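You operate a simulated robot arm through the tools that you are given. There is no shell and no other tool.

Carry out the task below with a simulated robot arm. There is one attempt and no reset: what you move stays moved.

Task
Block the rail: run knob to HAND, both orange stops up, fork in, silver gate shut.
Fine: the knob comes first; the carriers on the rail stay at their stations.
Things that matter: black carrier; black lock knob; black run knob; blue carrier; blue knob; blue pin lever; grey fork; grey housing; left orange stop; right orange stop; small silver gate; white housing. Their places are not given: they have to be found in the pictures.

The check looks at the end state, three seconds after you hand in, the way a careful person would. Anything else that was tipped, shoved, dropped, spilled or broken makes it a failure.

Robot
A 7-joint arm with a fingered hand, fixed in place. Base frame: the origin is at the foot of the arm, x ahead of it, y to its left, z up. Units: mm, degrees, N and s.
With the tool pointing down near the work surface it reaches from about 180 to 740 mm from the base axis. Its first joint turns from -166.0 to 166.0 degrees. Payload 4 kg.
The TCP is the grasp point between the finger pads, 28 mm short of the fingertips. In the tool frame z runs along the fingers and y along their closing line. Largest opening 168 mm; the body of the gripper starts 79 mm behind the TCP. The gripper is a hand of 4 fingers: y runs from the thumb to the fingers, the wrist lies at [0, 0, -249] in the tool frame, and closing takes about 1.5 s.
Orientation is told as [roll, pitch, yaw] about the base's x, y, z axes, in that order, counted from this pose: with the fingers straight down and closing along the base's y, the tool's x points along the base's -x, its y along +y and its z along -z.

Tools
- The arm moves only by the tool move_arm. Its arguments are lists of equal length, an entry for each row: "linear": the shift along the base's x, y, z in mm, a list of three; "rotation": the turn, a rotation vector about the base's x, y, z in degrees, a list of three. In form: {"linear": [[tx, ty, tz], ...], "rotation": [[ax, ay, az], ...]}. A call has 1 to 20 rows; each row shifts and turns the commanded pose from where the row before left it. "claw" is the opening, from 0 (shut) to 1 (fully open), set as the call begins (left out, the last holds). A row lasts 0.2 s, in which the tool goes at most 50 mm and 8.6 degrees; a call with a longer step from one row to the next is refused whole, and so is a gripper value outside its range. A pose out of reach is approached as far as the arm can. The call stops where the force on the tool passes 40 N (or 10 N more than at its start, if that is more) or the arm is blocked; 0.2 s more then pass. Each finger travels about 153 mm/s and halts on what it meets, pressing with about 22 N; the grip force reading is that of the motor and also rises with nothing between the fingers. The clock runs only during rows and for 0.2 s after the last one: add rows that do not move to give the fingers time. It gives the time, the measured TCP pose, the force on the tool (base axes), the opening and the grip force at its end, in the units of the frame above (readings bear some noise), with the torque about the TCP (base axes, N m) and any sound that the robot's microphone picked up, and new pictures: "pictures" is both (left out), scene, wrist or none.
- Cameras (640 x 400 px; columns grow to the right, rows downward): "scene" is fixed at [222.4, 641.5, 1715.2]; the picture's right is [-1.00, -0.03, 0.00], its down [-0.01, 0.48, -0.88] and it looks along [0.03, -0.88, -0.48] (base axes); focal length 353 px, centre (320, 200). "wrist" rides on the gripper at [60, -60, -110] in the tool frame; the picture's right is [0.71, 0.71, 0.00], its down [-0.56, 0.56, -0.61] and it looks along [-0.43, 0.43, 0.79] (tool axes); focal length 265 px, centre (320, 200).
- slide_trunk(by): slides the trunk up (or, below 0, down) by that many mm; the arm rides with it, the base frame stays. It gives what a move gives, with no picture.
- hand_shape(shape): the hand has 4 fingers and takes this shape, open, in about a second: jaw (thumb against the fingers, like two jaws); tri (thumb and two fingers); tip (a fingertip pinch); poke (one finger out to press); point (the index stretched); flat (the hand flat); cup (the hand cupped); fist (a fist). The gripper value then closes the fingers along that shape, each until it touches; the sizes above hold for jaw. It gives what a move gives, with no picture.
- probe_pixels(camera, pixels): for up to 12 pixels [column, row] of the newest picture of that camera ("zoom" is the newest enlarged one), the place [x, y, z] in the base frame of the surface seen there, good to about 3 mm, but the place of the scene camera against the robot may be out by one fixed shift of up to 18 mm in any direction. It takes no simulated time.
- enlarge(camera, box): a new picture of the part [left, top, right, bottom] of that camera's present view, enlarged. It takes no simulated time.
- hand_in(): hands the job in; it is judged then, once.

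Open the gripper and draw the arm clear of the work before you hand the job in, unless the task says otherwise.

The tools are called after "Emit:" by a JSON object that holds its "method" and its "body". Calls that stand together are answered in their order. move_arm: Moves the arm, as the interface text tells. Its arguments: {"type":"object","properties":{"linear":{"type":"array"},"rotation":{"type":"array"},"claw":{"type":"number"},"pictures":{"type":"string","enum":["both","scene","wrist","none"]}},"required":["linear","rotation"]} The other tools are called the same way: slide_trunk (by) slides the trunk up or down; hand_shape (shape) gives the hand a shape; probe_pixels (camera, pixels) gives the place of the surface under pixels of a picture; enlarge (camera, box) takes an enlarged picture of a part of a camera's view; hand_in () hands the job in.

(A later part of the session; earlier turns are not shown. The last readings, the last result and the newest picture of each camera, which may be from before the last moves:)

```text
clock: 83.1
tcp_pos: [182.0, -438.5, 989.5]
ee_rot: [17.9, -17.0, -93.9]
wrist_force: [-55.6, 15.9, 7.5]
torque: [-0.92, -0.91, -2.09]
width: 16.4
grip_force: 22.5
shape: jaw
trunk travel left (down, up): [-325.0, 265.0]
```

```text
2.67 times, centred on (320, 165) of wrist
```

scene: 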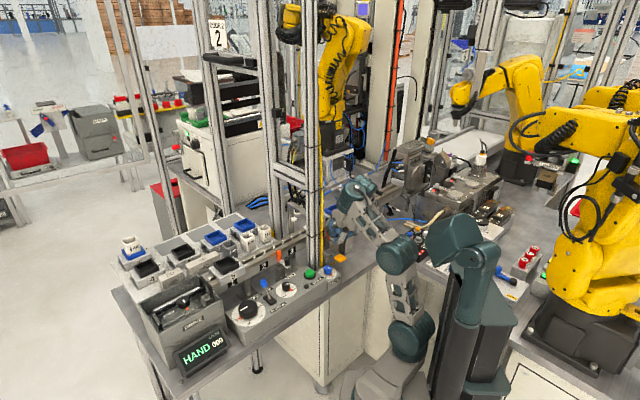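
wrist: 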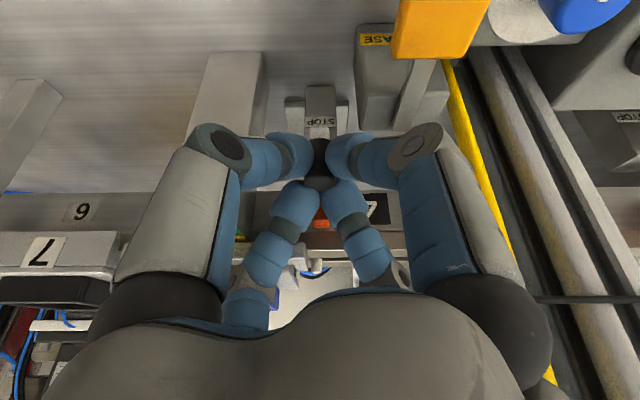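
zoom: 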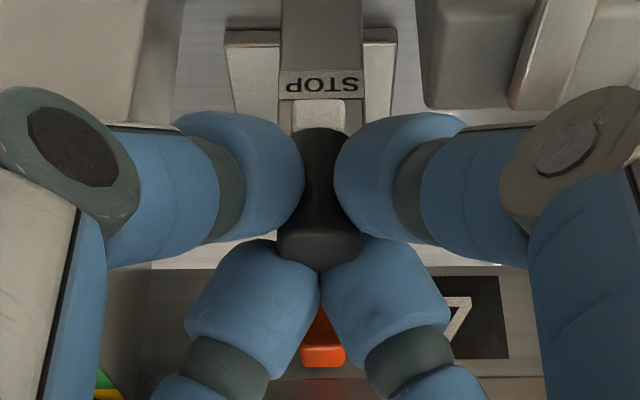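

The arm hit its fold limit and drifted ~9 mm, loading the handle with ~55 N. I'll relax by stepping back toward -x/+y gently while holding.

Emit:
{"method": "move_arm", "body": {"linear": [[-2, 1.5, 0], [-2, 1.5, 0], [-2, 1.5, 0]], "rotation": [[0, 0, 0], [0, 0, 0], [0, 0, 0]], "pictures": "none"}}

```text
clock: 83.9
tcp_pos: [183.2, -437.1, 989.0]
ee_rot: [17.6, -17.4, -93.2]
wrist_force: [-38.9, -8.4, 19.6]
torque: [-1.49, -0.85, -1.79]
width: 16.4
grip_force: 22.0
shape: jaw
trunk travel left (down, up): [-325.0, 265.0]
```

The held handle resists. I'll open slightly (0.16) and retreat 8 mm toward the near side plus a bit up, to clear the load.

Emit:
{"method": "move_arm", "body": {"linear": [[0, 0, 0], [0, 0, 2], [-1, 1, 4], [-1, 1, 5]], "rotation": [[0, 0, 0], [0, 0, 0], [0, 0, 0], [0, 0, 0]], "claw": 0.16}}

Emit:
{"method": "enlarge", "body": {"camera": "wrist", "box": [200, 90, 440, 240]}}

Emit:
{"method": "enlarge", "body": {"camera": "scene", "box": [310, 200, 380, 260]}}

```text
clock: 84.9
tcp_pos: [163.5, -426.5, 1004.8]
ee_rot: [18.4, -17.1, -94.1]
wrist_force: [0.2, 0.5, 0.6]
torque: [-0.01, 0.0, -0.03]
width: 26.7
grip_force: 0.1
shape: jaw
trunk travel left (down, up): [-325.0, 265.0]
```

scene: 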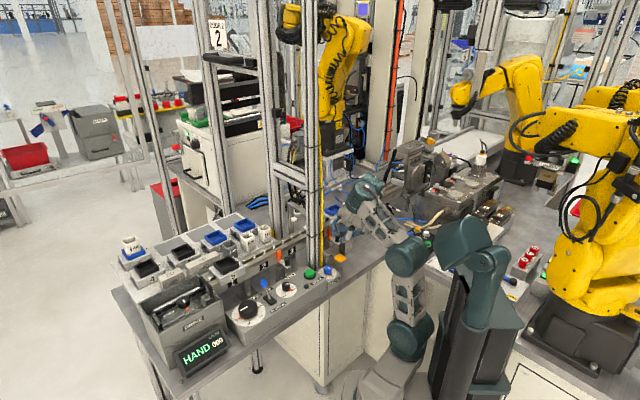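
wrist: 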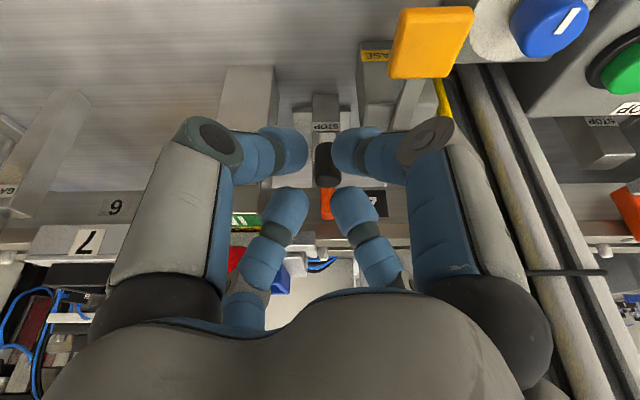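

```text
2.67 times, centred on (320, 165) of wrist
```

zoom: 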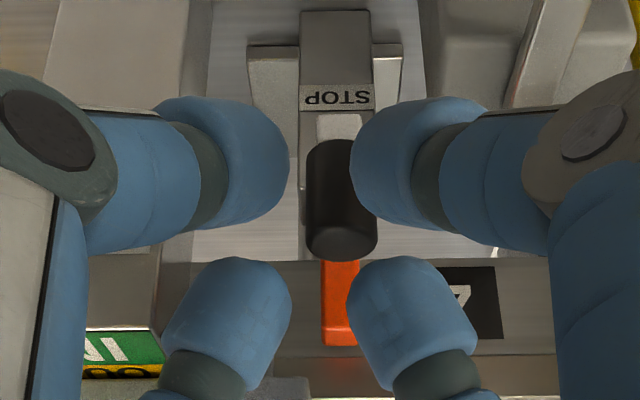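

```text
6.67 times, centred on (345, 230) of scene
```

zoom: 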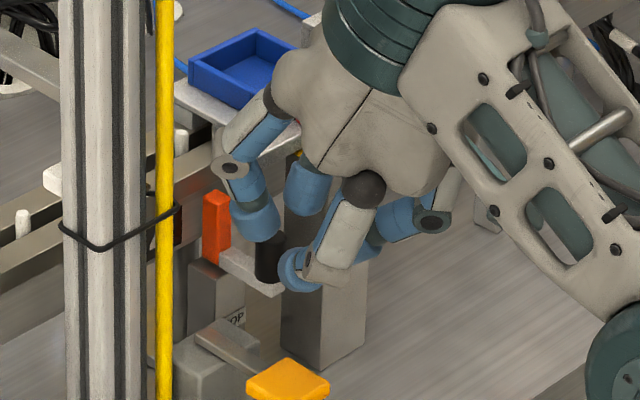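

Free and nothing disturbed. I'll raise the arm 45 mm, re-align over the handle, and lower by trunk instead so the arm has fold margin.

Emit:
{"method": "move_arm", "body": {"linear": [[0, 0, 11], [0, 0, 11], [0, 0, 11], [0, 0, 12], [4, -1, 0], [4, -1, 0], [0, 0, 0]], "rotation": [[0, 0, 0], [0, 0, 0], [0, 0, 0], [0, 0, 0], [0, 0, 0], [0, 0, 0], [0, 0, 0]], "claw": 0.2, "pictures": "none"}}

Emit:
{"method": "slide_trunk", "body": {"by": -42}}

Emit:
{"method": "enlarge", "body": {"camera": "wrist", "box": [200, 90, 440, 240]}}

```text
clock: 86.5
tcp_pos: [174.7, -426.8, 1049.5]
ee_rot: [18.5, -17.2, -93.9]
wrist_force: [0.9, -0.4, 0.8]
torque: [0.03, -0.01, -0.04]
width: 33.6
grip_force: 0.1
shape: jaw
trunk travel left (down, up): [-325.0, 265.0]
```

```text
clock: 87.4
tcp_pos: [173.7, -426.9, 1008.8]
ee_rot: [18.5, -17.1, -93.8]
wrist_force: [0.8, -0.7, 0.1]
torque: [-0.01, 0.02, 0.0]
width: 33.3
grip_force: 0.1
shape: jaw
trunk travel left (down, up): [-283.0, 307.0]
```

```text
2.67 times, centred on (320, 165) of wrist
```

zoom: 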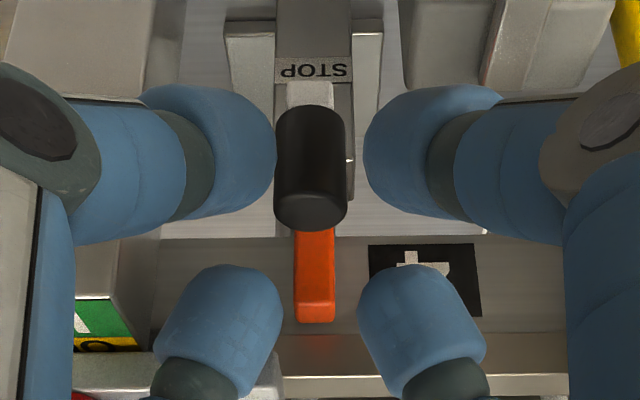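

Handle is ~2 mm left of the axis; correct and descend 21 mm to the grasp height.

Emit:
{"method": "move_arm", "body": {"linear": [[-0.7, -3, 0], [0, 0, -7], [0, 0, -7], [0, 0, -7], [0, 0, 0]], "rotation": [[0, 0, 0], [0, 0, 0], [0, 0, 0], [0, 0, 0], [0, 0, 0]], "pictures": "none"}}

Emit:
{"method": "enlarge", "body": {"camera": "wrist", "box": [200, 90, 440, 240]}}

```text
clock: 88.6
tcp_pos: [174.0, -430.1, 986.3]
ee_rot: [18.5, -17.3, -93.8]
wrist_force: [-0.1, 0.3, -0.5]
torque: [-0.02, 0.01, 0.01]
width: 33.3
grip_force: 0.0
shape: jaw
trunk travel left (down, up): [-283.0, 307.0]
```

```text
2.67 times, centred on (320, 165) of wrist
```

zoom: 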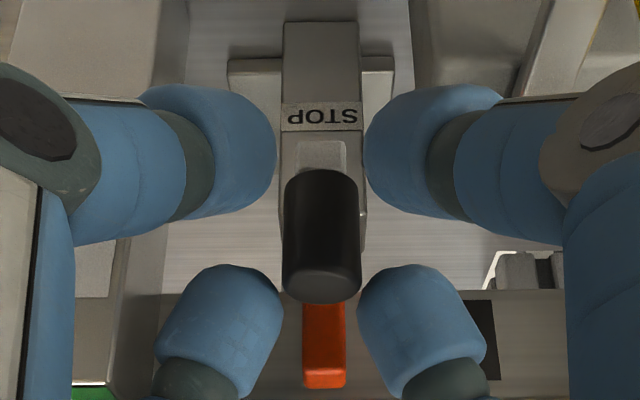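

The handle sits centred between all four fingers with no load. Close the grip.

Emit:
{"method": "move_arm", "body": {"linear": [[0, 0, 0], [0, 0, 0], [0, 0, 0], [0, 0, 0]], "rotation": [[0, 0, 0], [0, 0, 0], [0, 0, 0], [0, 0, 0]], "claw": 0, "pictures": "none"}}

Emit:
{"method": "move_arm", "body": {"linear": [[0, 0, 6], [0, 0, 6], [0, 0, 5], [0, 0, 4]], "rotation": [[0, 0, 0], [0, 0, 0], [0, 0, 0], [0, 0, 0]], "pictures": "none"}}

Emit:
{"method": "enlarge", "body": {"camera": "scene", "box": [310, 200, 380, 260]}}

Emit:
{"method": "enlarge", "body": {"camera": "wrist", "box": [200, 90, 440, 240]}}

```text
clock: 89.6
tcp_pos: [174.6, -430.1, 986.6]
ee_rot: [18.5, -17.1, -93.7]
wrist_force: [-0.5, -0.5, -2.6]
torque: [0.1, 0.13, -0.01]
width: 7.3
grip_force: 21.8
shape: jaw
trunk travel left (down, up): [-283.0, 307.0]
```

```text
clock: 90.6
tcp_pos: [174.3, -430.3, 1007.7]
ee_rot: [18.5, -17.3, -93.7]
wrist_force: [4.1, -3.3, -3.2]
torque: [0.05, 0.05, 0.01]
width: 7.0
grip_force: 22.1
shape: jaw
trunk travel left (down, up): [-283.0, 307.0]
```

```text
6.67 times, centred on (345, 230) of scene
```

zoom: 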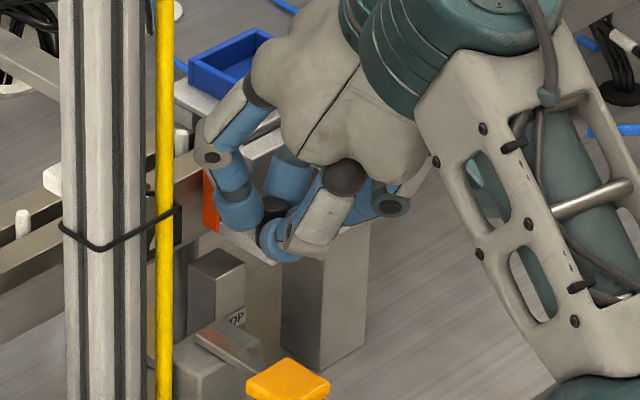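

```text
2.67 times, centred on (320, 165) of wrist
```

zoom: 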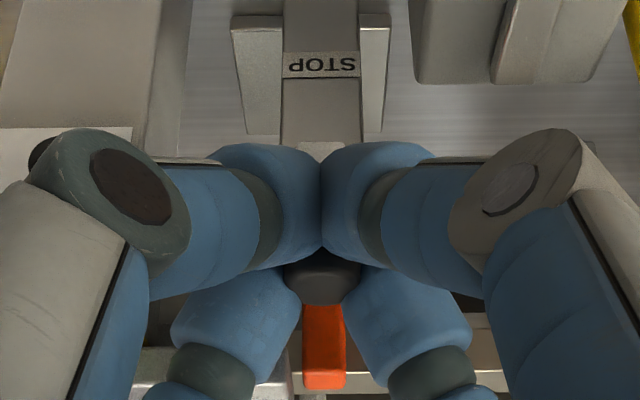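

The stop is rising with the hand. Continue in small steps until the end stop.

Emit:
{"method": "move_arm", "body": {"linear": [[0, 0, 2], [0, 0, 2], [0, 0, 2], [0, 0, 2]], "rotation": [[0, 0, 0], [0, 0, 0], [0, 0, 0], [0, 0, 0]], "pictures": "none"}}

Emit:
{"method": "enlarge", "body": {"camera": "scene", "box": [310, 200, 380, 260]}}

```text
clock: 91.5
tcp_pos: [174.1, -430.2, 1010.7]
ee_rot: [18.1, -16.4, -93.6]
wrist_force: [0.3, -4.1, -19.3]
torque: [0.22, 0.28, -0.01]
width: 6.2
grip_force: 22.0
shape: jaw
trunk travel left (down, up): [-283.0, 307.0]
stopped in row 4: the force on the tool passed its limit at 42 N (the readings are from after the stop); the commanded pose is now the measured one
```

```text
6.67 times, centred on (345, 230) of scene
```

zoom: 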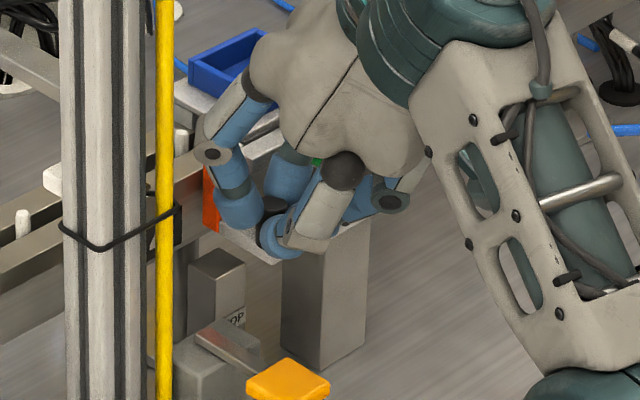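

End stop reached (42 N at ~24 mm lift). Open slightly, and raise clear with the trunk.

Emit:
{"method": "move_arm", "body": {"linear": [[0, 0, 0], [0, 0, 0], [0, 0, 0]], "rotation": [[0, 0, 0], [0, 0, 0], [0, 0, 0]], "claw": 0.2, "pictures": "none"}}

Emit:
{"method": "slide_trunk", "body": {"by": 80}}

Emit:
{"method": "enlarge", "body": {"camera": "scene", "box": [310, 200, 380, 260]}}

Emit:
{"method": "enlarge", "body": {"camera": "wrist", "box": [200, 40, 440, 190]}}

```text
clock: 92.3
tcp_pos: [173.2, -429.6, 1013.7]
ee_rot: [18.3, -16.7, -93.6]
wrist_force: [-0.4, -0.4, 0.4]
torque: [0.04, 0.0, -0.02]
width: 33.5
grip_force: 0.1
shape: jaw
trunk travel left (down, up): [-283.0, 307.0]
```

```text
clock: 93.5
tcp_pos: [173.5, -428.0, 1092.9]
ee_rot: [18.2, -16.6, -93.7]
wrist_force: [0.3, -1.2, 0.6]
torque: [-0.01, -0.01, -0.02]
width: 33.5
grip_force: 0.1
shape: jaw
trunk travel left (down, up): [-363.0, 227.0]
```

```text
6.67 times, centred on (345, 230) of scene
```

zoom: 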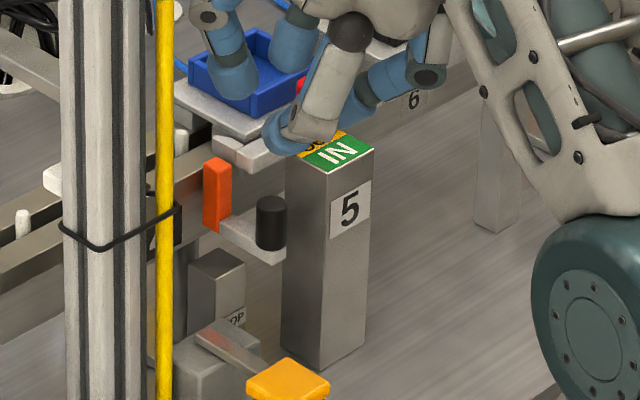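

```text
2.67 times, centred on (320, 115) of wrist
```

zoom: 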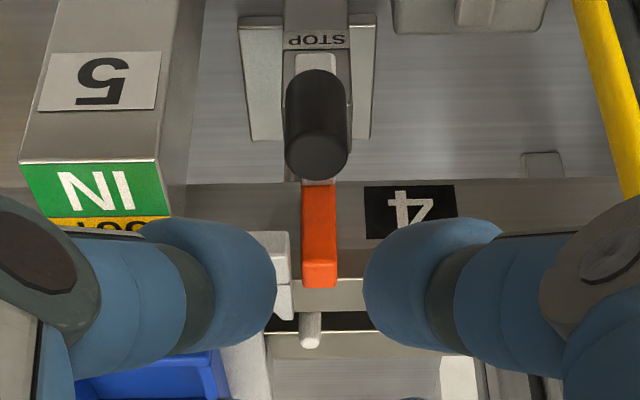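

Both stops are up. Next the gate: raise the trunk 100 mm and move to view it at (32, -627) from near (0, -585, 1150).

Emit:
{"method": "slide_trunk", "body": {"by": 100}}

Emit:
{"method": "move_arm", "body": {"linear": [[-20, -5, 0], [-20, -15, 0], [-20, -20, -5], [-20, -20, -6], [-20, -20, -6], [-20, -20, -6]], "rotation": [[0, 0, 0], [0, 0, 0], [0, 0, 0], [0, 0, 0], [0, 0, 0], [0, 0, 0]]}}

```text
clock: 94.8
tcp_pos: [174.0, -429.6, 1193.2]
ee_rot: [18.3, -16.6, -93.7]
wrist_force: [0.9, -0.2, -0.2]
torque: [-0.02, -0.03, 0.01]
width: 33.4
grip_force: 0.1
shape: jaw
trunk travel left (down, up): [-463.0, 127.0]
```

```text
clock: 96.2
tcp_pos: [52.2, -528.4, 1170.3]
ee_rot: [18.4, -16.6, -93.6]
wrist_force: [0.0, 0.7, 0.0]
torque: [-0.02, -0.04, -0.01]
width: 33.3
grip_force: 0.1
shape: jaw
trunk travel left (down, up): [-463.0, 127.0]
```

scene: 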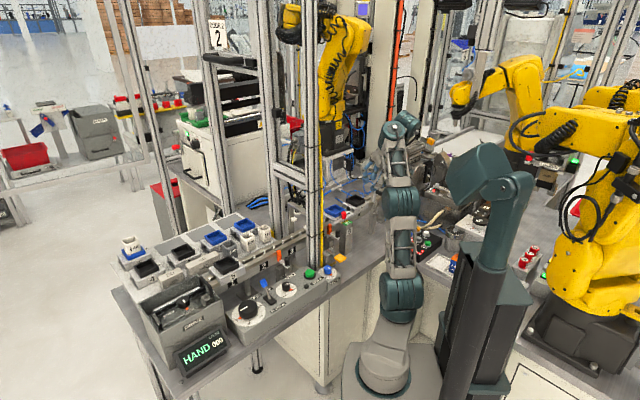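
wrist: 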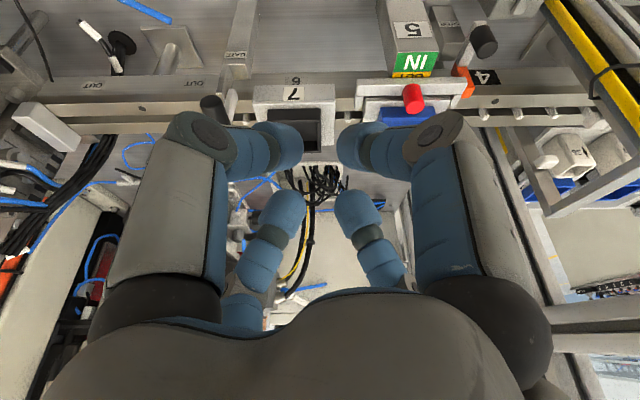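

Works well; the gate is at wrist (230, 95). I'll enlarge it and then move along to view it centred.

Emit:
{"method": "enlarge", "body": {"camera": "wrist", "box": [180, 20, 340, 130]}}

Emit:
{"method": "move_arm", "body": {"linear": [[-15, -15, 0], [-15, -15, 0], [-15, -15, 0]], "rotation": [[0, 0, 0], [0, 0, 0], [0, 0, 0]], "claw": 0}}

Emit:
{"method": "enlarge", "body": {"camera": "wrist", "box": [240, 40, 400, 140]}}

Emit:
{"method": "enlarge", "body": {"camera": "scene", "box": [350, 170, 420, 230]}}

```text
3.64 times, centred on (260, 75) of wrist
```

zoom: 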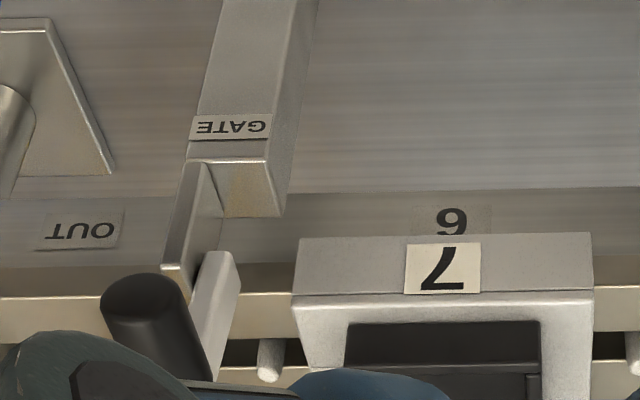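

```text
clock: 97.0
tcp_pos: [24.3, -555.0, 1166.8]
ee_rot: [18.2, -16.7, -93.6]
wrist_force: [0.6, 0.4, 0.6]
torque: [-0.02, 0.06, 0.0]
width: 0.0
grip_force: 22.6
shape: jaw
out of reach, approached as far as the arm can: row 2, 3
trunk travel left (down, up): [-463.0, 127.0]
```

scene: 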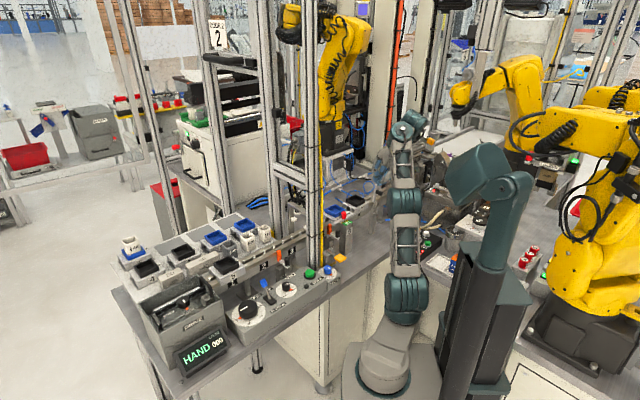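
wrist: 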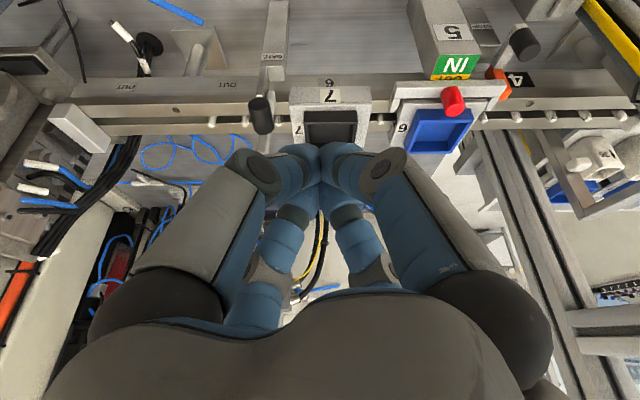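

```text
4.00 times, centred on (320, 90) of wrist
```

zoom: 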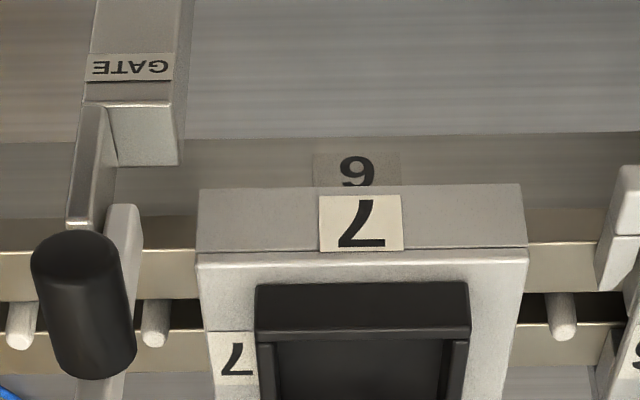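

```text
6.67 times, centred on (385, 200) of scene
```

zoom: 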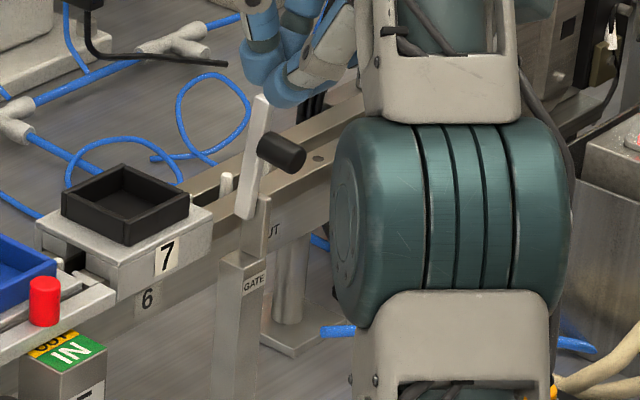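

The gate bar is hinged at its base on the bracket; its knob points toward the robot side, so shutting should be swinging it away over the rail. I'll raise the trunk 100 mm for reach, then descend in front of the knob with closed fingers.

Emit:
{"method": "slide_trunk", "body": {"by": 100}}

Emit:
{"method": "move_arm", "body": {"linear": [[-8, -1, -15], [-8, -2, -25], [-8, -3, -25], [-8, -5, -25], [-6, -5, -25], [-5, -4, -15]], "rotation": [[0, 0, 0], [0, 0, 0], [0, 0, 0], [0, 0, 0], [0, 0, 0], [0, 0, 0]]}}

Emit:
{"method": "enlarge", "body": {"camera": "wrist", "box": [200, 60, 440, 210]}}

```text
clock: 98.3
tcp_pos: [22.9, -555.1, 1268.2]
ee_rot: [18.2, -16.7, -93.7]
wrist_force: [0.2, 0.2, -0.4]
torque: [0.03, 0.03, 0.06]
width: 0.0
grip_force: 21.8
shape: jaw
trunk travel left (down, up): [-563.0, 27.0]
```

```text
clock: 99.7
tcp_pos: [-7.2, -589.0, 1135.9]
ee_rot: [18.4, -17.3, -93.7]
wrist_force: [0.1, -0.2, 0.4]
torque: [0.03, -0.02, -0.01]
width: 0.0
grip_force: 21.7
shape: jaw
trunk travel left (down, up): [-563.0, 27.0]
```

scene: 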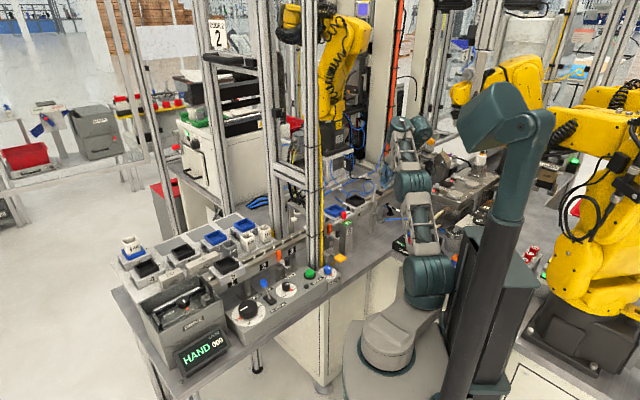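
wrist: 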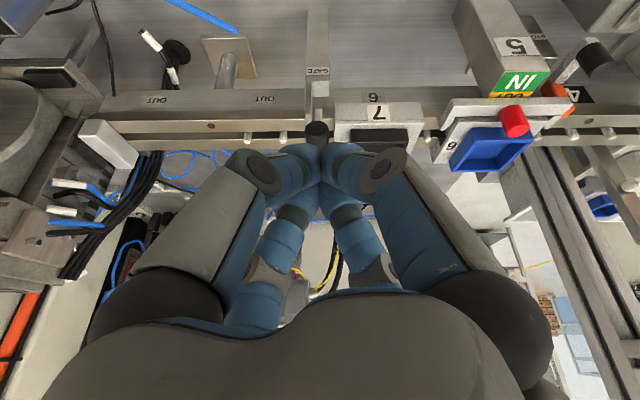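

```text
2.67 times, centred on (320, 135) of wrist
```

zoom: 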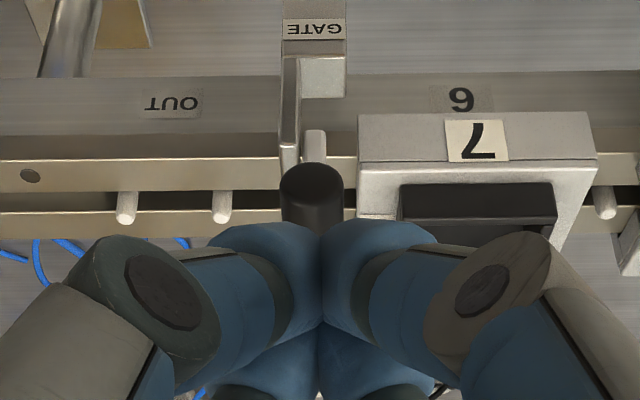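

The knob is nicely in line (zoom col ~312). I'll verify the pose is settled with a zero-move and probe the gate parts.

Emit:
{"method": "move_arm", "body": {"linear": [[0, 0, 0]], "rotation": [[0, 0, 0]], "pictures": "wrist"}}

Emit:
{"method": "probe_pixels", "body": {"camera": "wrist", "pixels": [[316, 130], [312, 125], [320, 125], [316, 141], [317, 114], [309, 105], [320, 100], [318, 88]]}}

Emit:
{"method": "enlarge", "body": {"camera": "scene", "box": [350, 170, 420, 230]}}

```text
clock: 100.1
tcp_pos: [-5.8, -590.1, 1138.4]
ee_rot: [18.3, -17.1, -93.6]
wrist_force: [0.2, 0.4, 0.5]
torque: [-0.06, 0.02, 0.01]
width: 0.0
grip_force: 22.0
shape: jaw
trunk travel left (down, up): [-563.0, 27.0]
```

wrist: 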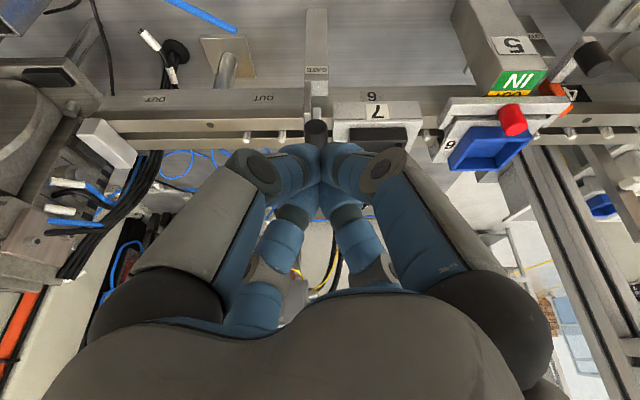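

```text
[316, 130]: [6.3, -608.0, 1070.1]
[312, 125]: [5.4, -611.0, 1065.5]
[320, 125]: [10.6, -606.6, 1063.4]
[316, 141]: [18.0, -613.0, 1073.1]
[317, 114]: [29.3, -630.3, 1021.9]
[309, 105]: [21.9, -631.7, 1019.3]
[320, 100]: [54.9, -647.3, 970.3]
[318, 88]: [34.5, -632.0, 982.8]
```

```text
6.67 times, centred on (385, 200) of scene
```

zoom: 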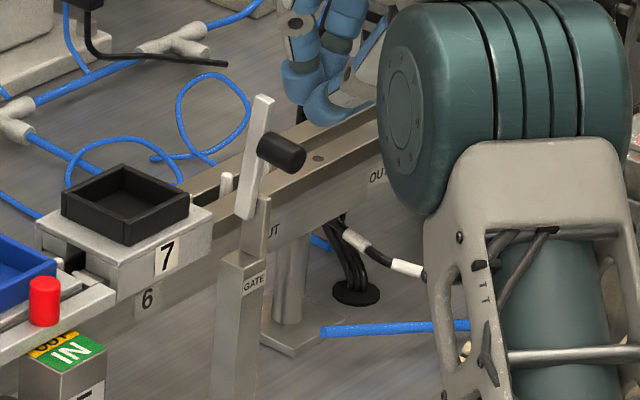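

Settled at (-6, -590, 1138). Back off 20 mm from the knob, descend so the fingertips are at knob height (~1062–1080), staying in front of it.

Emit:
{"method": "move_arm", "body": {"linear": [[-7, 7, 0], [-7, 7, -10], [-3, 3, -14], [0, 0, -14], [0, 0, -13], [0, 0, 0]], "rotation": [[0, 0, 0], [0, 0, 0], [0, 0, 0], [0, 0, 0], [0, 0, 0], [0, 0, 0]]}}

Emit:
{"method": "enlarge", "body": {"camera": "scene", "box": [350, 170, 420, 230]}}

Emit:
{"method": "enlarge", "body": {"camera": "wrist", "box": [240, 80, 400, 180]}}

```text
clock: 100.5
tcp_pos: [-10.3, -590.6, 1143.0]
ee_rot: [18.5, -17.3, -94.1]
wrist_force: [0.3, 0.7, 0.2]
torque: [0.01, 0.01, 0.01]
width: 0.1
grip_force: 22.2
shape: jaw
trunk travel left (down, up): [-563.0, 27.0]
stopped in row 1: the arm was blocked; the commanded pose is now the measured one
```

scene: 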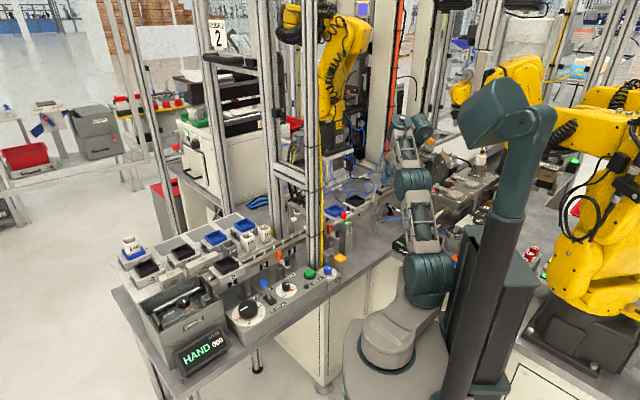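
wrist: 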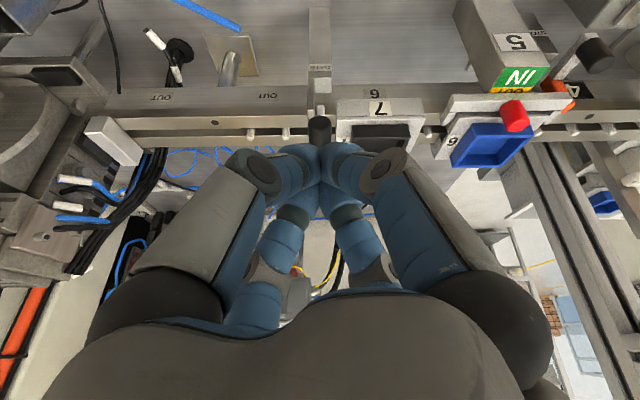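

```text
6.67 times, centred on (385, 200) of scene
```

zoom: 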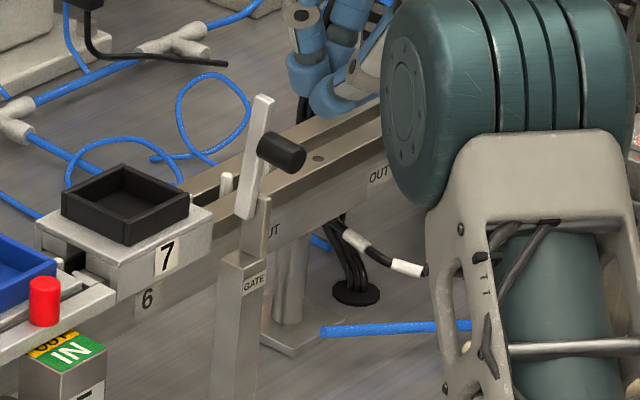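

```text
4.00 times, centred on (320, 130) of wrist
```

zoom: 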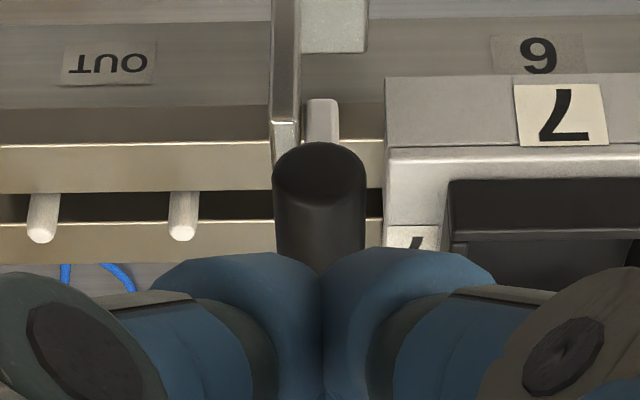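

The arm reported being blocked: perhaps a link touches the trunk column. I'll probe the arm links and the column to see.

Emit:
{"method": "probe_pixels", "body": {"camera": "scene", "pixels": [[415, 185], [428, 280], [422, 225], [470, 270], [490, 110], [400, 150], [408, 127], [455, 185], [440, 175], [445, 265], [390, 330], [460, 340]]}}

Emit:
{"method": "enlarge", "body": {"camera": "scene", "box": [350, 90, 510, 330]}}

```text
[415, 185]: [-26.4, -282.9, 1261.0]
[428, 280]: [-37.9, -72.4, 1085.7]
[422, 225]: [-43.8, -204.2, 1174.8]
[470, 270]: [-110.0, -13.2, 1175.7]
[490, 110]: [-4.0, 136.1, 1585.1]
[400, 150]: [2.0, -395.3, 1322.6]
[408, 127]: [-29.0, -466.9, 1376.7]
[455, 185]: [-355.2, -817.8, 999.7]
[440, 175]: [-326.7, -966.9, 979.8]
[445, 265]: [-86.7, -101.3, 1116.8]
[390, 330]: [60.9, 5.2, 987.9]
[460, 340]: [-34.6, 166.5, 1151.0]
```

```text
1.67 times, centred on (430, 210) of scene
```

zoom: 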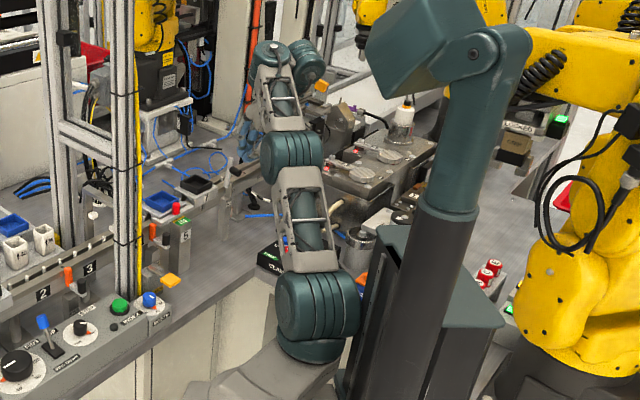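

The arm is nearly extended and its base is against the trunk column when reaching around to -x. I'll change the tilt from leaning az 135° to az 90° (toward the robot), which brings the wrist back in.

Emit:
{"method": "move_arm", "body": {"linear": [[0, 0, 0], [0, 2, 0], [0, 2, 0], [0, 2, 0], [0, 0, 0]], "rotation": [[-1.8, 4.4, 0], [-1.8, 4.4, 0], [-1.8, 4.4, 0], [-1.8, 4.4, 0], [0, 0, 0]]}}

```text
clock: 101.1
tcp_pos: [-49.4, -607.5, 1142.2]
ee_rot: [9.9, -20.7, -97.4]
wrist_force: [-0.1, 0.2, 0.6]
torque: [-0.02, 0.0, -0.02]
width: 0.1
grip_force: 22.0
shape: jaw
trunk travel left (down, up): [-563.0, 27.0]
stopped in row 3: the arm was blocked; the commanded pose is now the measured one
```

scene: 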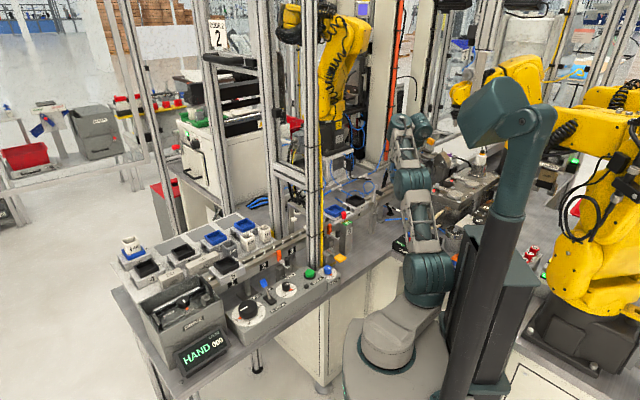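
wrist: 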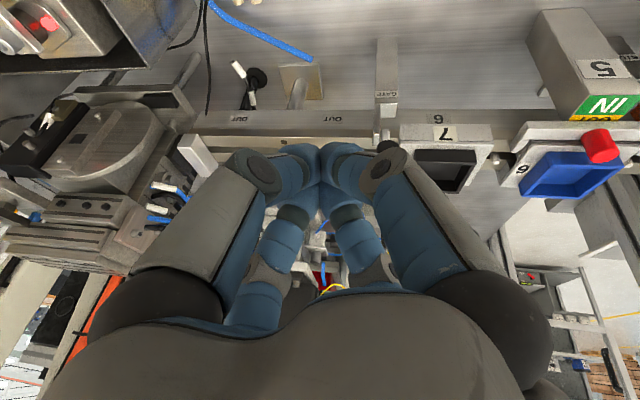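

The hand swung sideways (no contact force). I'll retreat to a known good area: toward (+x,+y) and up.

Emit:
{"method": "move_arm", "body": {"linear": [[8, 12, 5], [8, 12, 5], [10, 14, 5], [12, 15, 5], [12, 15, 5]], "rotation": [[0, 0, 0], [0, 0, 0], [0, 0, 0], [0, 0, 0], [0, 0, 0]]}}

```text
clock: 101.7
tcp_pos: [-54.0, -601.8, 1146.7]
ee_rot: [9.7, -20.0, -101.5]
wrist_force: [-0.8, -0.3, 0.1]
torque: [0.0, 0.0, 0.01]
width: 0.0
grip_force: 21.9
shape: jaw
trunk travel left (down, up): [-563.0, 27.0]
stopped in row 3: the arm was blocked; the commanded pose is now the measured one
```

scene: 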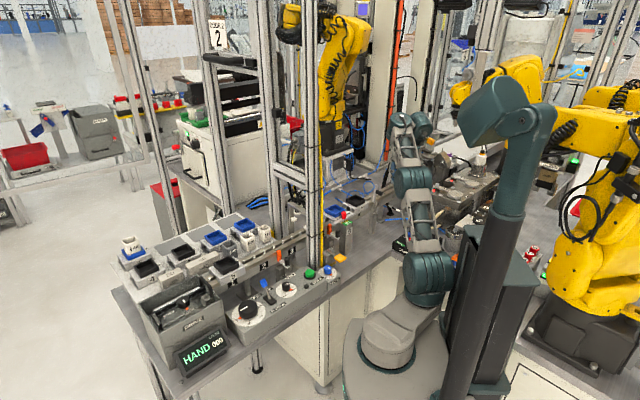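
wrist: 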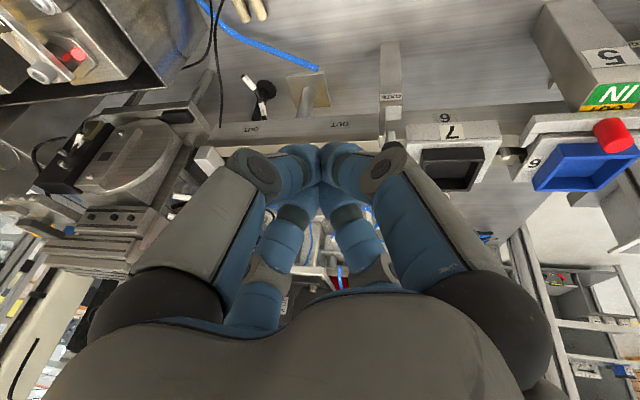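

Still blocked in that direction. Try moving purely in +x (base rotation away from the column), a small amount.

Emit:
{"method": "move_arm", "body": {"linear": [[8, 0, 0], [8, 0, 0], [8, 0, 0]], "rotation": [[0, 0, 0], [0, 0, 0], [0, 0, 0]]}}

Emit:
{"method": "enlarge", "body": {"camera": "scene", "box": [350, 90, 510, 330]}}

```text
clock: 102.5
tcp_pos: [-50.9, -602.8, 1146.2]
ee_rot: [9.7, -20.2, -104.2]
wrist_force: [-0.1, -0.1, 0.1]
torque: [-0.03, -0.02, 0.01]
width: 0.1
grip_force: 22.3
shape: jaw
trunk travel left (down, up): [-563.0, 27.0]
```

scene: 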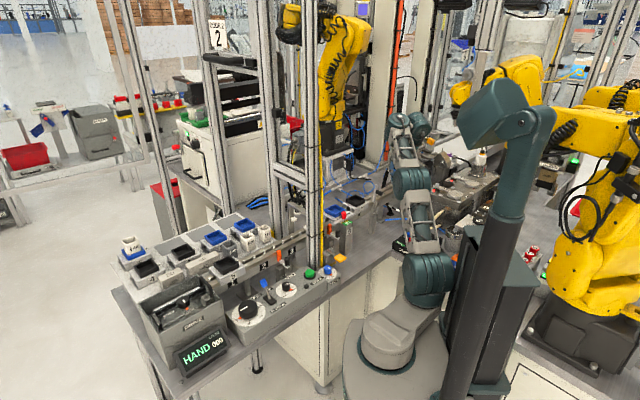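
wrist: 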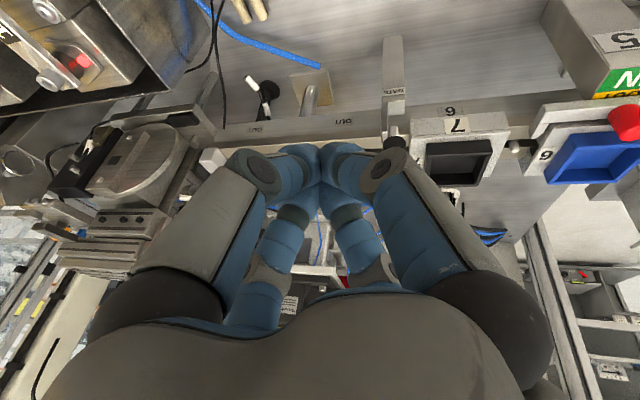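

```text
1.67 times, centred on (430, 210) of scene
```

zoom: 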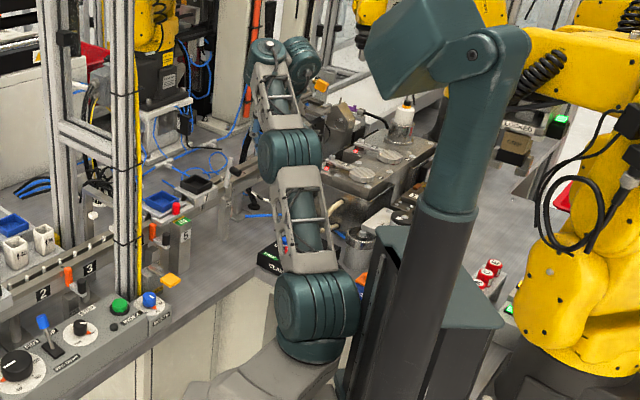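

It moved a bit without being flagged blocked. Try more +x motion with a little +y.

Emit:
{"method": "move_arm", "body": {"linear": [[10, 0, 0], [10, 0, 0], [10, 0, 0], [10, 0, 0], [10, 0, 0]], "rotation": [[0, 0, 0], [0, 0, 0], [0, 0, 0], [0, 0, 0], [0, 0, 0]]}}

```text
clock: 103.4
tcp_pos: [-58.4, -608.6, 1144.8]
ee_rot: [9.8, -20.3, -108.6]
wrist_force: [-0.2, -0.6, -0.4]
torque: [0.02, -0.03, -0.01]
width: 0.0
grip_force: 21.6
shape: jaw
trunk travel left (down, up): [-563.0, 27.0]
stopped in row 4: the arm was blocked; the commanded pose is now the measured one
```

scene: 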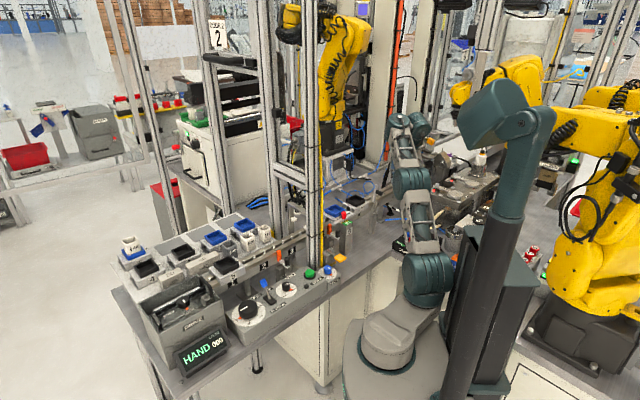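
wrist: 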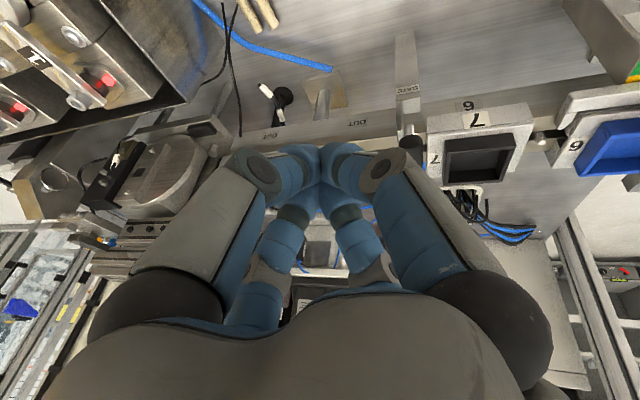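

The jam arises when the arm tries to bend inward. I'll retrace: extend upward (+z) first, as in the way I came.

Emit:
{"method": "move_arm", "body": {"linear": [[0, 0, 8], [2, 0, 10], [2, 0, 10], [2, 0, 10]], "rotation": [[0, 0, 2], [0, 0, 3], [0, 0, 3], [0, 0, 3]], "pictures": "none"}}

```text
clock: 104.4
tcp_pos: [-47.8, -606.0, 1184.9]
ee_rot: [9.8, -20.2, -97.0]
wrist_force: [0.0, -0.4, 0.3]
torque: [-0.02, 0.01, 0.01]
width: 0.0
grip_force: 22.5
shape: jaw
trunk travel left (down, up): [-563.0, 27.0]
```

That works. Continue up and toward +x.

Emit:
{"method": "move_arm", "body": {"linear": [[4, 0, 12], [6, 0, 12], [8, 0, 12], [8, 2, 12], [8, 3, 10]], "rotation": [[0, 0, 1], [0, 0, 1], [0, 0, 1], [0, 0, 0], [0, 0, 0]]}}

```text
clock: 105.6
tcp_pos: [-14.2, -601.3, 1243.8]
ee_rot: [10.0, -20.2, -94.1]
wrist_force: [0.2, -1.0, -0.3]
torque: [0.01, 0.02, -0.03]
width: 0.0
grip_force: 22.1
shape: jaw
trunk travel left (down, up): [-563.0, 27.0]
```

scene: 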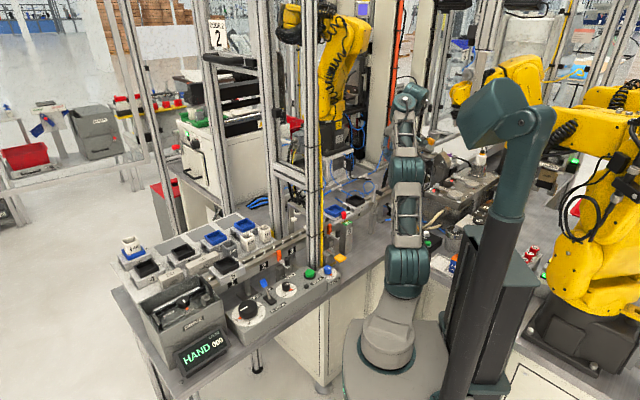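
wrist: 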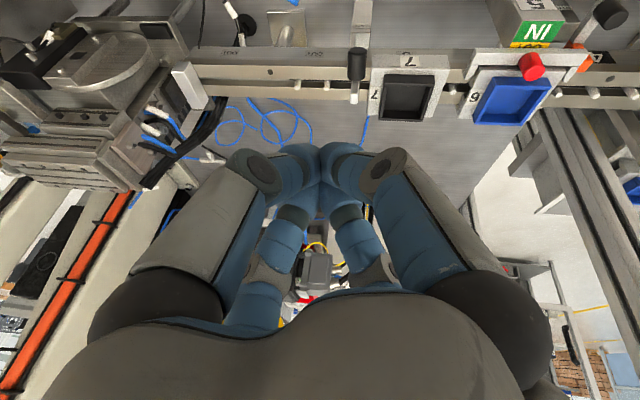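

Free again. This time I'll keep the arm extended as it is, position the hand in front of the gate knob up high, and descend with the trunk.

Emit:
{"method": "move_arm", "body": {"linear": [[-1, 7, 0], [-1, 7, 0], [-1, 8, 0], [0, 7, 0], [0, 0, 0]], "rotation": [[0, 0, 0], [0, 0, 0], [0, 0, 0], [0, 0, 0], [0, 0, 0]], "pictures": "none"}}

Emit:
{"method": "slide_trunk", "body": {"by": -100}}

Emit:
{"method": "enlarge", "body": {"camera": "wrist", "box": [200, 40, 440, 190]}}

Emit:
{"method": "enlarge", "body": {"camera": "scene", "box": [330, 100, 490, 330]}}

```text
clock: 106.8
tcp_pos: [-18.2, -572.4, 1242.7]
ee_rot: [9.9, -20.3, -94.1]
wrist_force: [1.0, -0.6, -0.2]
torque: [0.0, 0.03, 0.05]
width: 0.0
grip_force: 22.0
shape: jaw
trunk travel left (down, up): [-563.0, 27.0]
```

```text
clock: 108.1
tcp_pos: [-17.3, -572.5, 1144.0]
ee_rot: [9.9, -20.3, -94.0]
wrist_force: [0.4, 0.3, 0.7]
torque: [0.04, 0.03, 0.01]
width: 0.3
grip_force: 21.8
shape: jaw
trunk travel left (down, up): [-463.0, 127.0]
```

```text
2.67 times, centred on (320, 115) of wrist
```

zoom: 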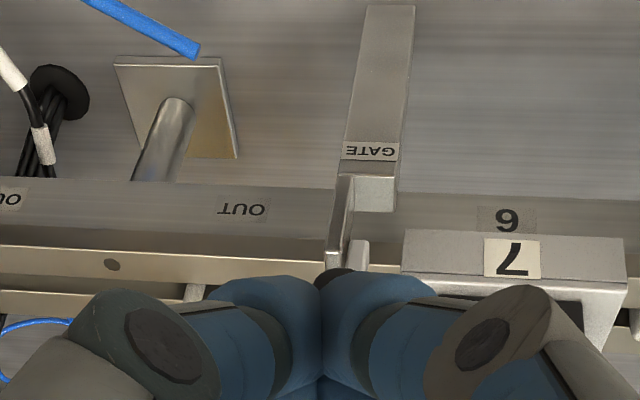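

```text
1.74 times, centred on (410, 215) of scene
```

zoom: 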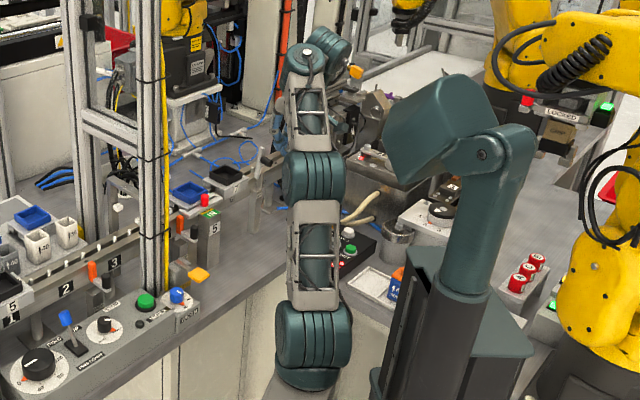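

Good pose, knob just beyond the finger bundle. Lower the trunk 54 mm to bring the tips to knob height.

Emit:
{"method": "slide_trunk", "body": {"by": -54}}

Emit:
{"method": "enlarge", "body": {"camera": "scene", "box": [350, 160, 420, 230]}}

Emit:
{"method": "enlarge", "body": {"camera": "wrist", "box": [200, 40, 440, 190]}}

```text
clock: 109.1
tcp_pos: [-18.6, -571.5, 1089.1]
ee_rot: [9.9, -20.3, -94.1]
wrist_force: [0.5, -0.6, -0.7]
torque: [0.02, 0.03, 0.01]
width: 0.2
grip_force: 21.9
shape: jaw
trunk travel left (down, up): [-409.0, 181.0]
```

```text
5.71 times, centred on (385, 195) of scene
```

zoom: 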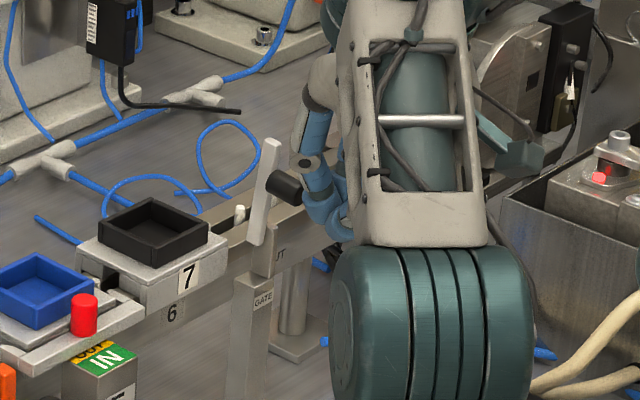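

```text
2.67 times, centred on (320, 115) of wrist
```

zoom: 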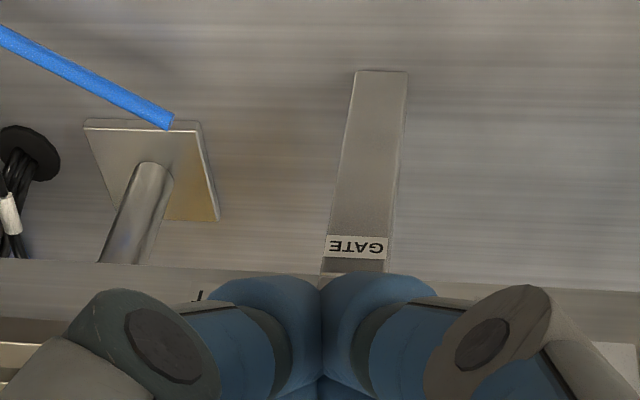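

At this extension I'd run out of reach while pushing. I'll raise the trunk 85 mm and re-tilt the hand to lean toward az ~60° so the wrist sits further from the column, then descend with the arm.

Emit:
{"method": "slide_trunk", "body": {"by": 85}}

Emit:
{"method": "move_arm", "body": {"linear": [[2.5, 0, 0], [2.5, 0, 0], [2.5, 0, 0], [2.5, 0, 0], [0, 0, 0]], "rotation": [[0, 5, 0], [0, 5, 0], [0, 5, 0], [0, 5, 0], [0, 0, 0]]}}

```text
clock: 110.3
tcp_pos: [-18.9, -571.4, 1173.8]
ee_rot: [9.9, -20.3, -94.1]
wrist_force: [-0.9, -0.1, -0.7]
torque: [0.0, -0.01, 0.01]
width: 0.1
grip_force: 22.0
shape: jaw
trunk travel left (down, up): [-494.0, 96.0]
```

```text
clock: 111.5
tcp_pos: [-9.5, -571.9, 1174.3]
ee_rot: [-11.5, -20.4, -86.6]
wrist_force: [0.6, -0.6, 0.7]
torque: [-0.01, 0.03, -0.01]
width: 0.0
grip_force: 22.1
shape: jaw
trunk travel left (down, up): [-494.0, 96.0]
```

scene: 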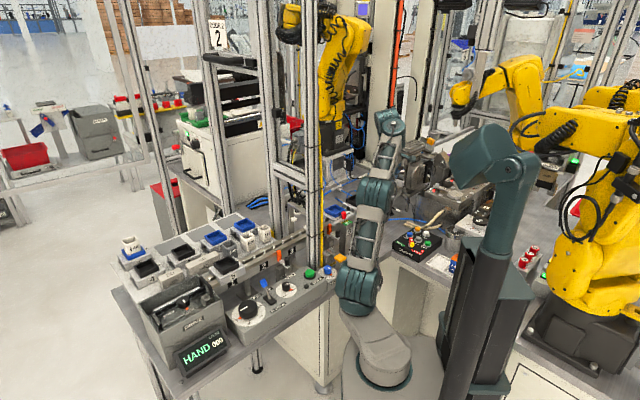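
wrist: 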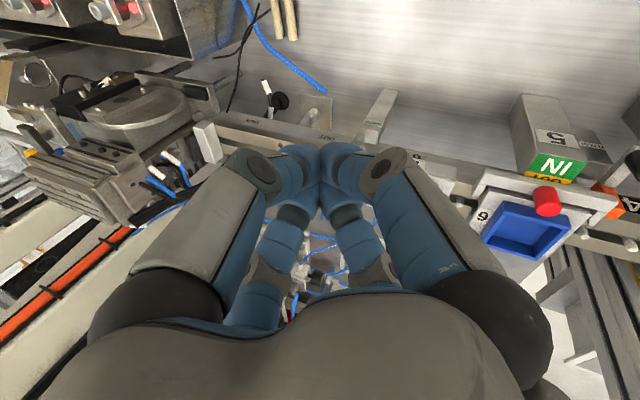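

The arm swung to a comfortable configuration away from the column. Now descend with the arm 45 mm first and check.

Emit:
{"method": "move_arm", "body": {"linear": [[0, 0, -10], [0, 0, -12], [0, 0, -12], [0, 0, -11], [0, 0, 0]], "rotation": [[0, 0, 0], [0, 0, 0], [0, 0, 0], [0, 0, 0], [0, 0, 0]], "pictures": "none"}}

Emit:
{"method": "enlarge", "body": {"camera": "scene", "box": [330, 120, 450, 260]}}

```text
clock: 112.7
tcp_pos: [-9.2, -572.2, 1129.2]
ee_rot: [-11.5, -20.6, -86.6]
wrist_force: [-0.4, -0.4, -0.8]
torque: [0.01, -0.01, -0.01]
width: 0.2
grip_force: 21.5
shape: jaw
trunk travel left (down, up): [-494.0, 96.0]
```

```text
2.86 times, centred on (390, 190) of scene
```

zoom: 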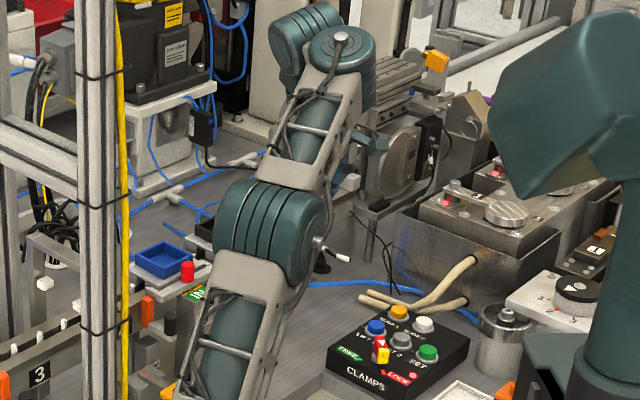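

Good. I'll check the elbow's height over the fork/gate region before descending further.

Emit:
{"method": "probe_pixels", "body": {"camera": "scene", "pixels": [[374, 205], [386, 205], [360, 240], [395, 170], [345, 216], [400, 160]]}}

Emit:
{"method": "enlarge", "body": {"camera": "wrist", "box": [200, 40, 440, 190]}}

```text
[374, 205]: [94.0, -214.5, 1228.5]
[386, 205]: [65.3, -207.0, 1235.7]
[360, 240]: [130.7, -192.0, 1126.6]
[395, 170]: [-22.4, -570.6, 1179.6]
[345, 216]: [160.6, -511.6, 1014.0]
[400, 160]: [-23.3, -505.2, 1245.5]
```

```text
2.67 times, centred on (320, 115) of wrist
```

zoom: 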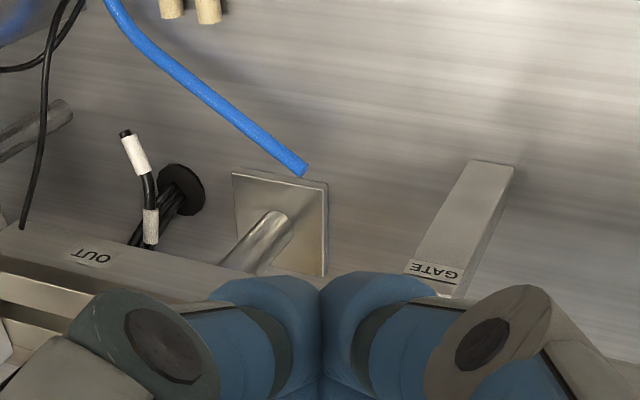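

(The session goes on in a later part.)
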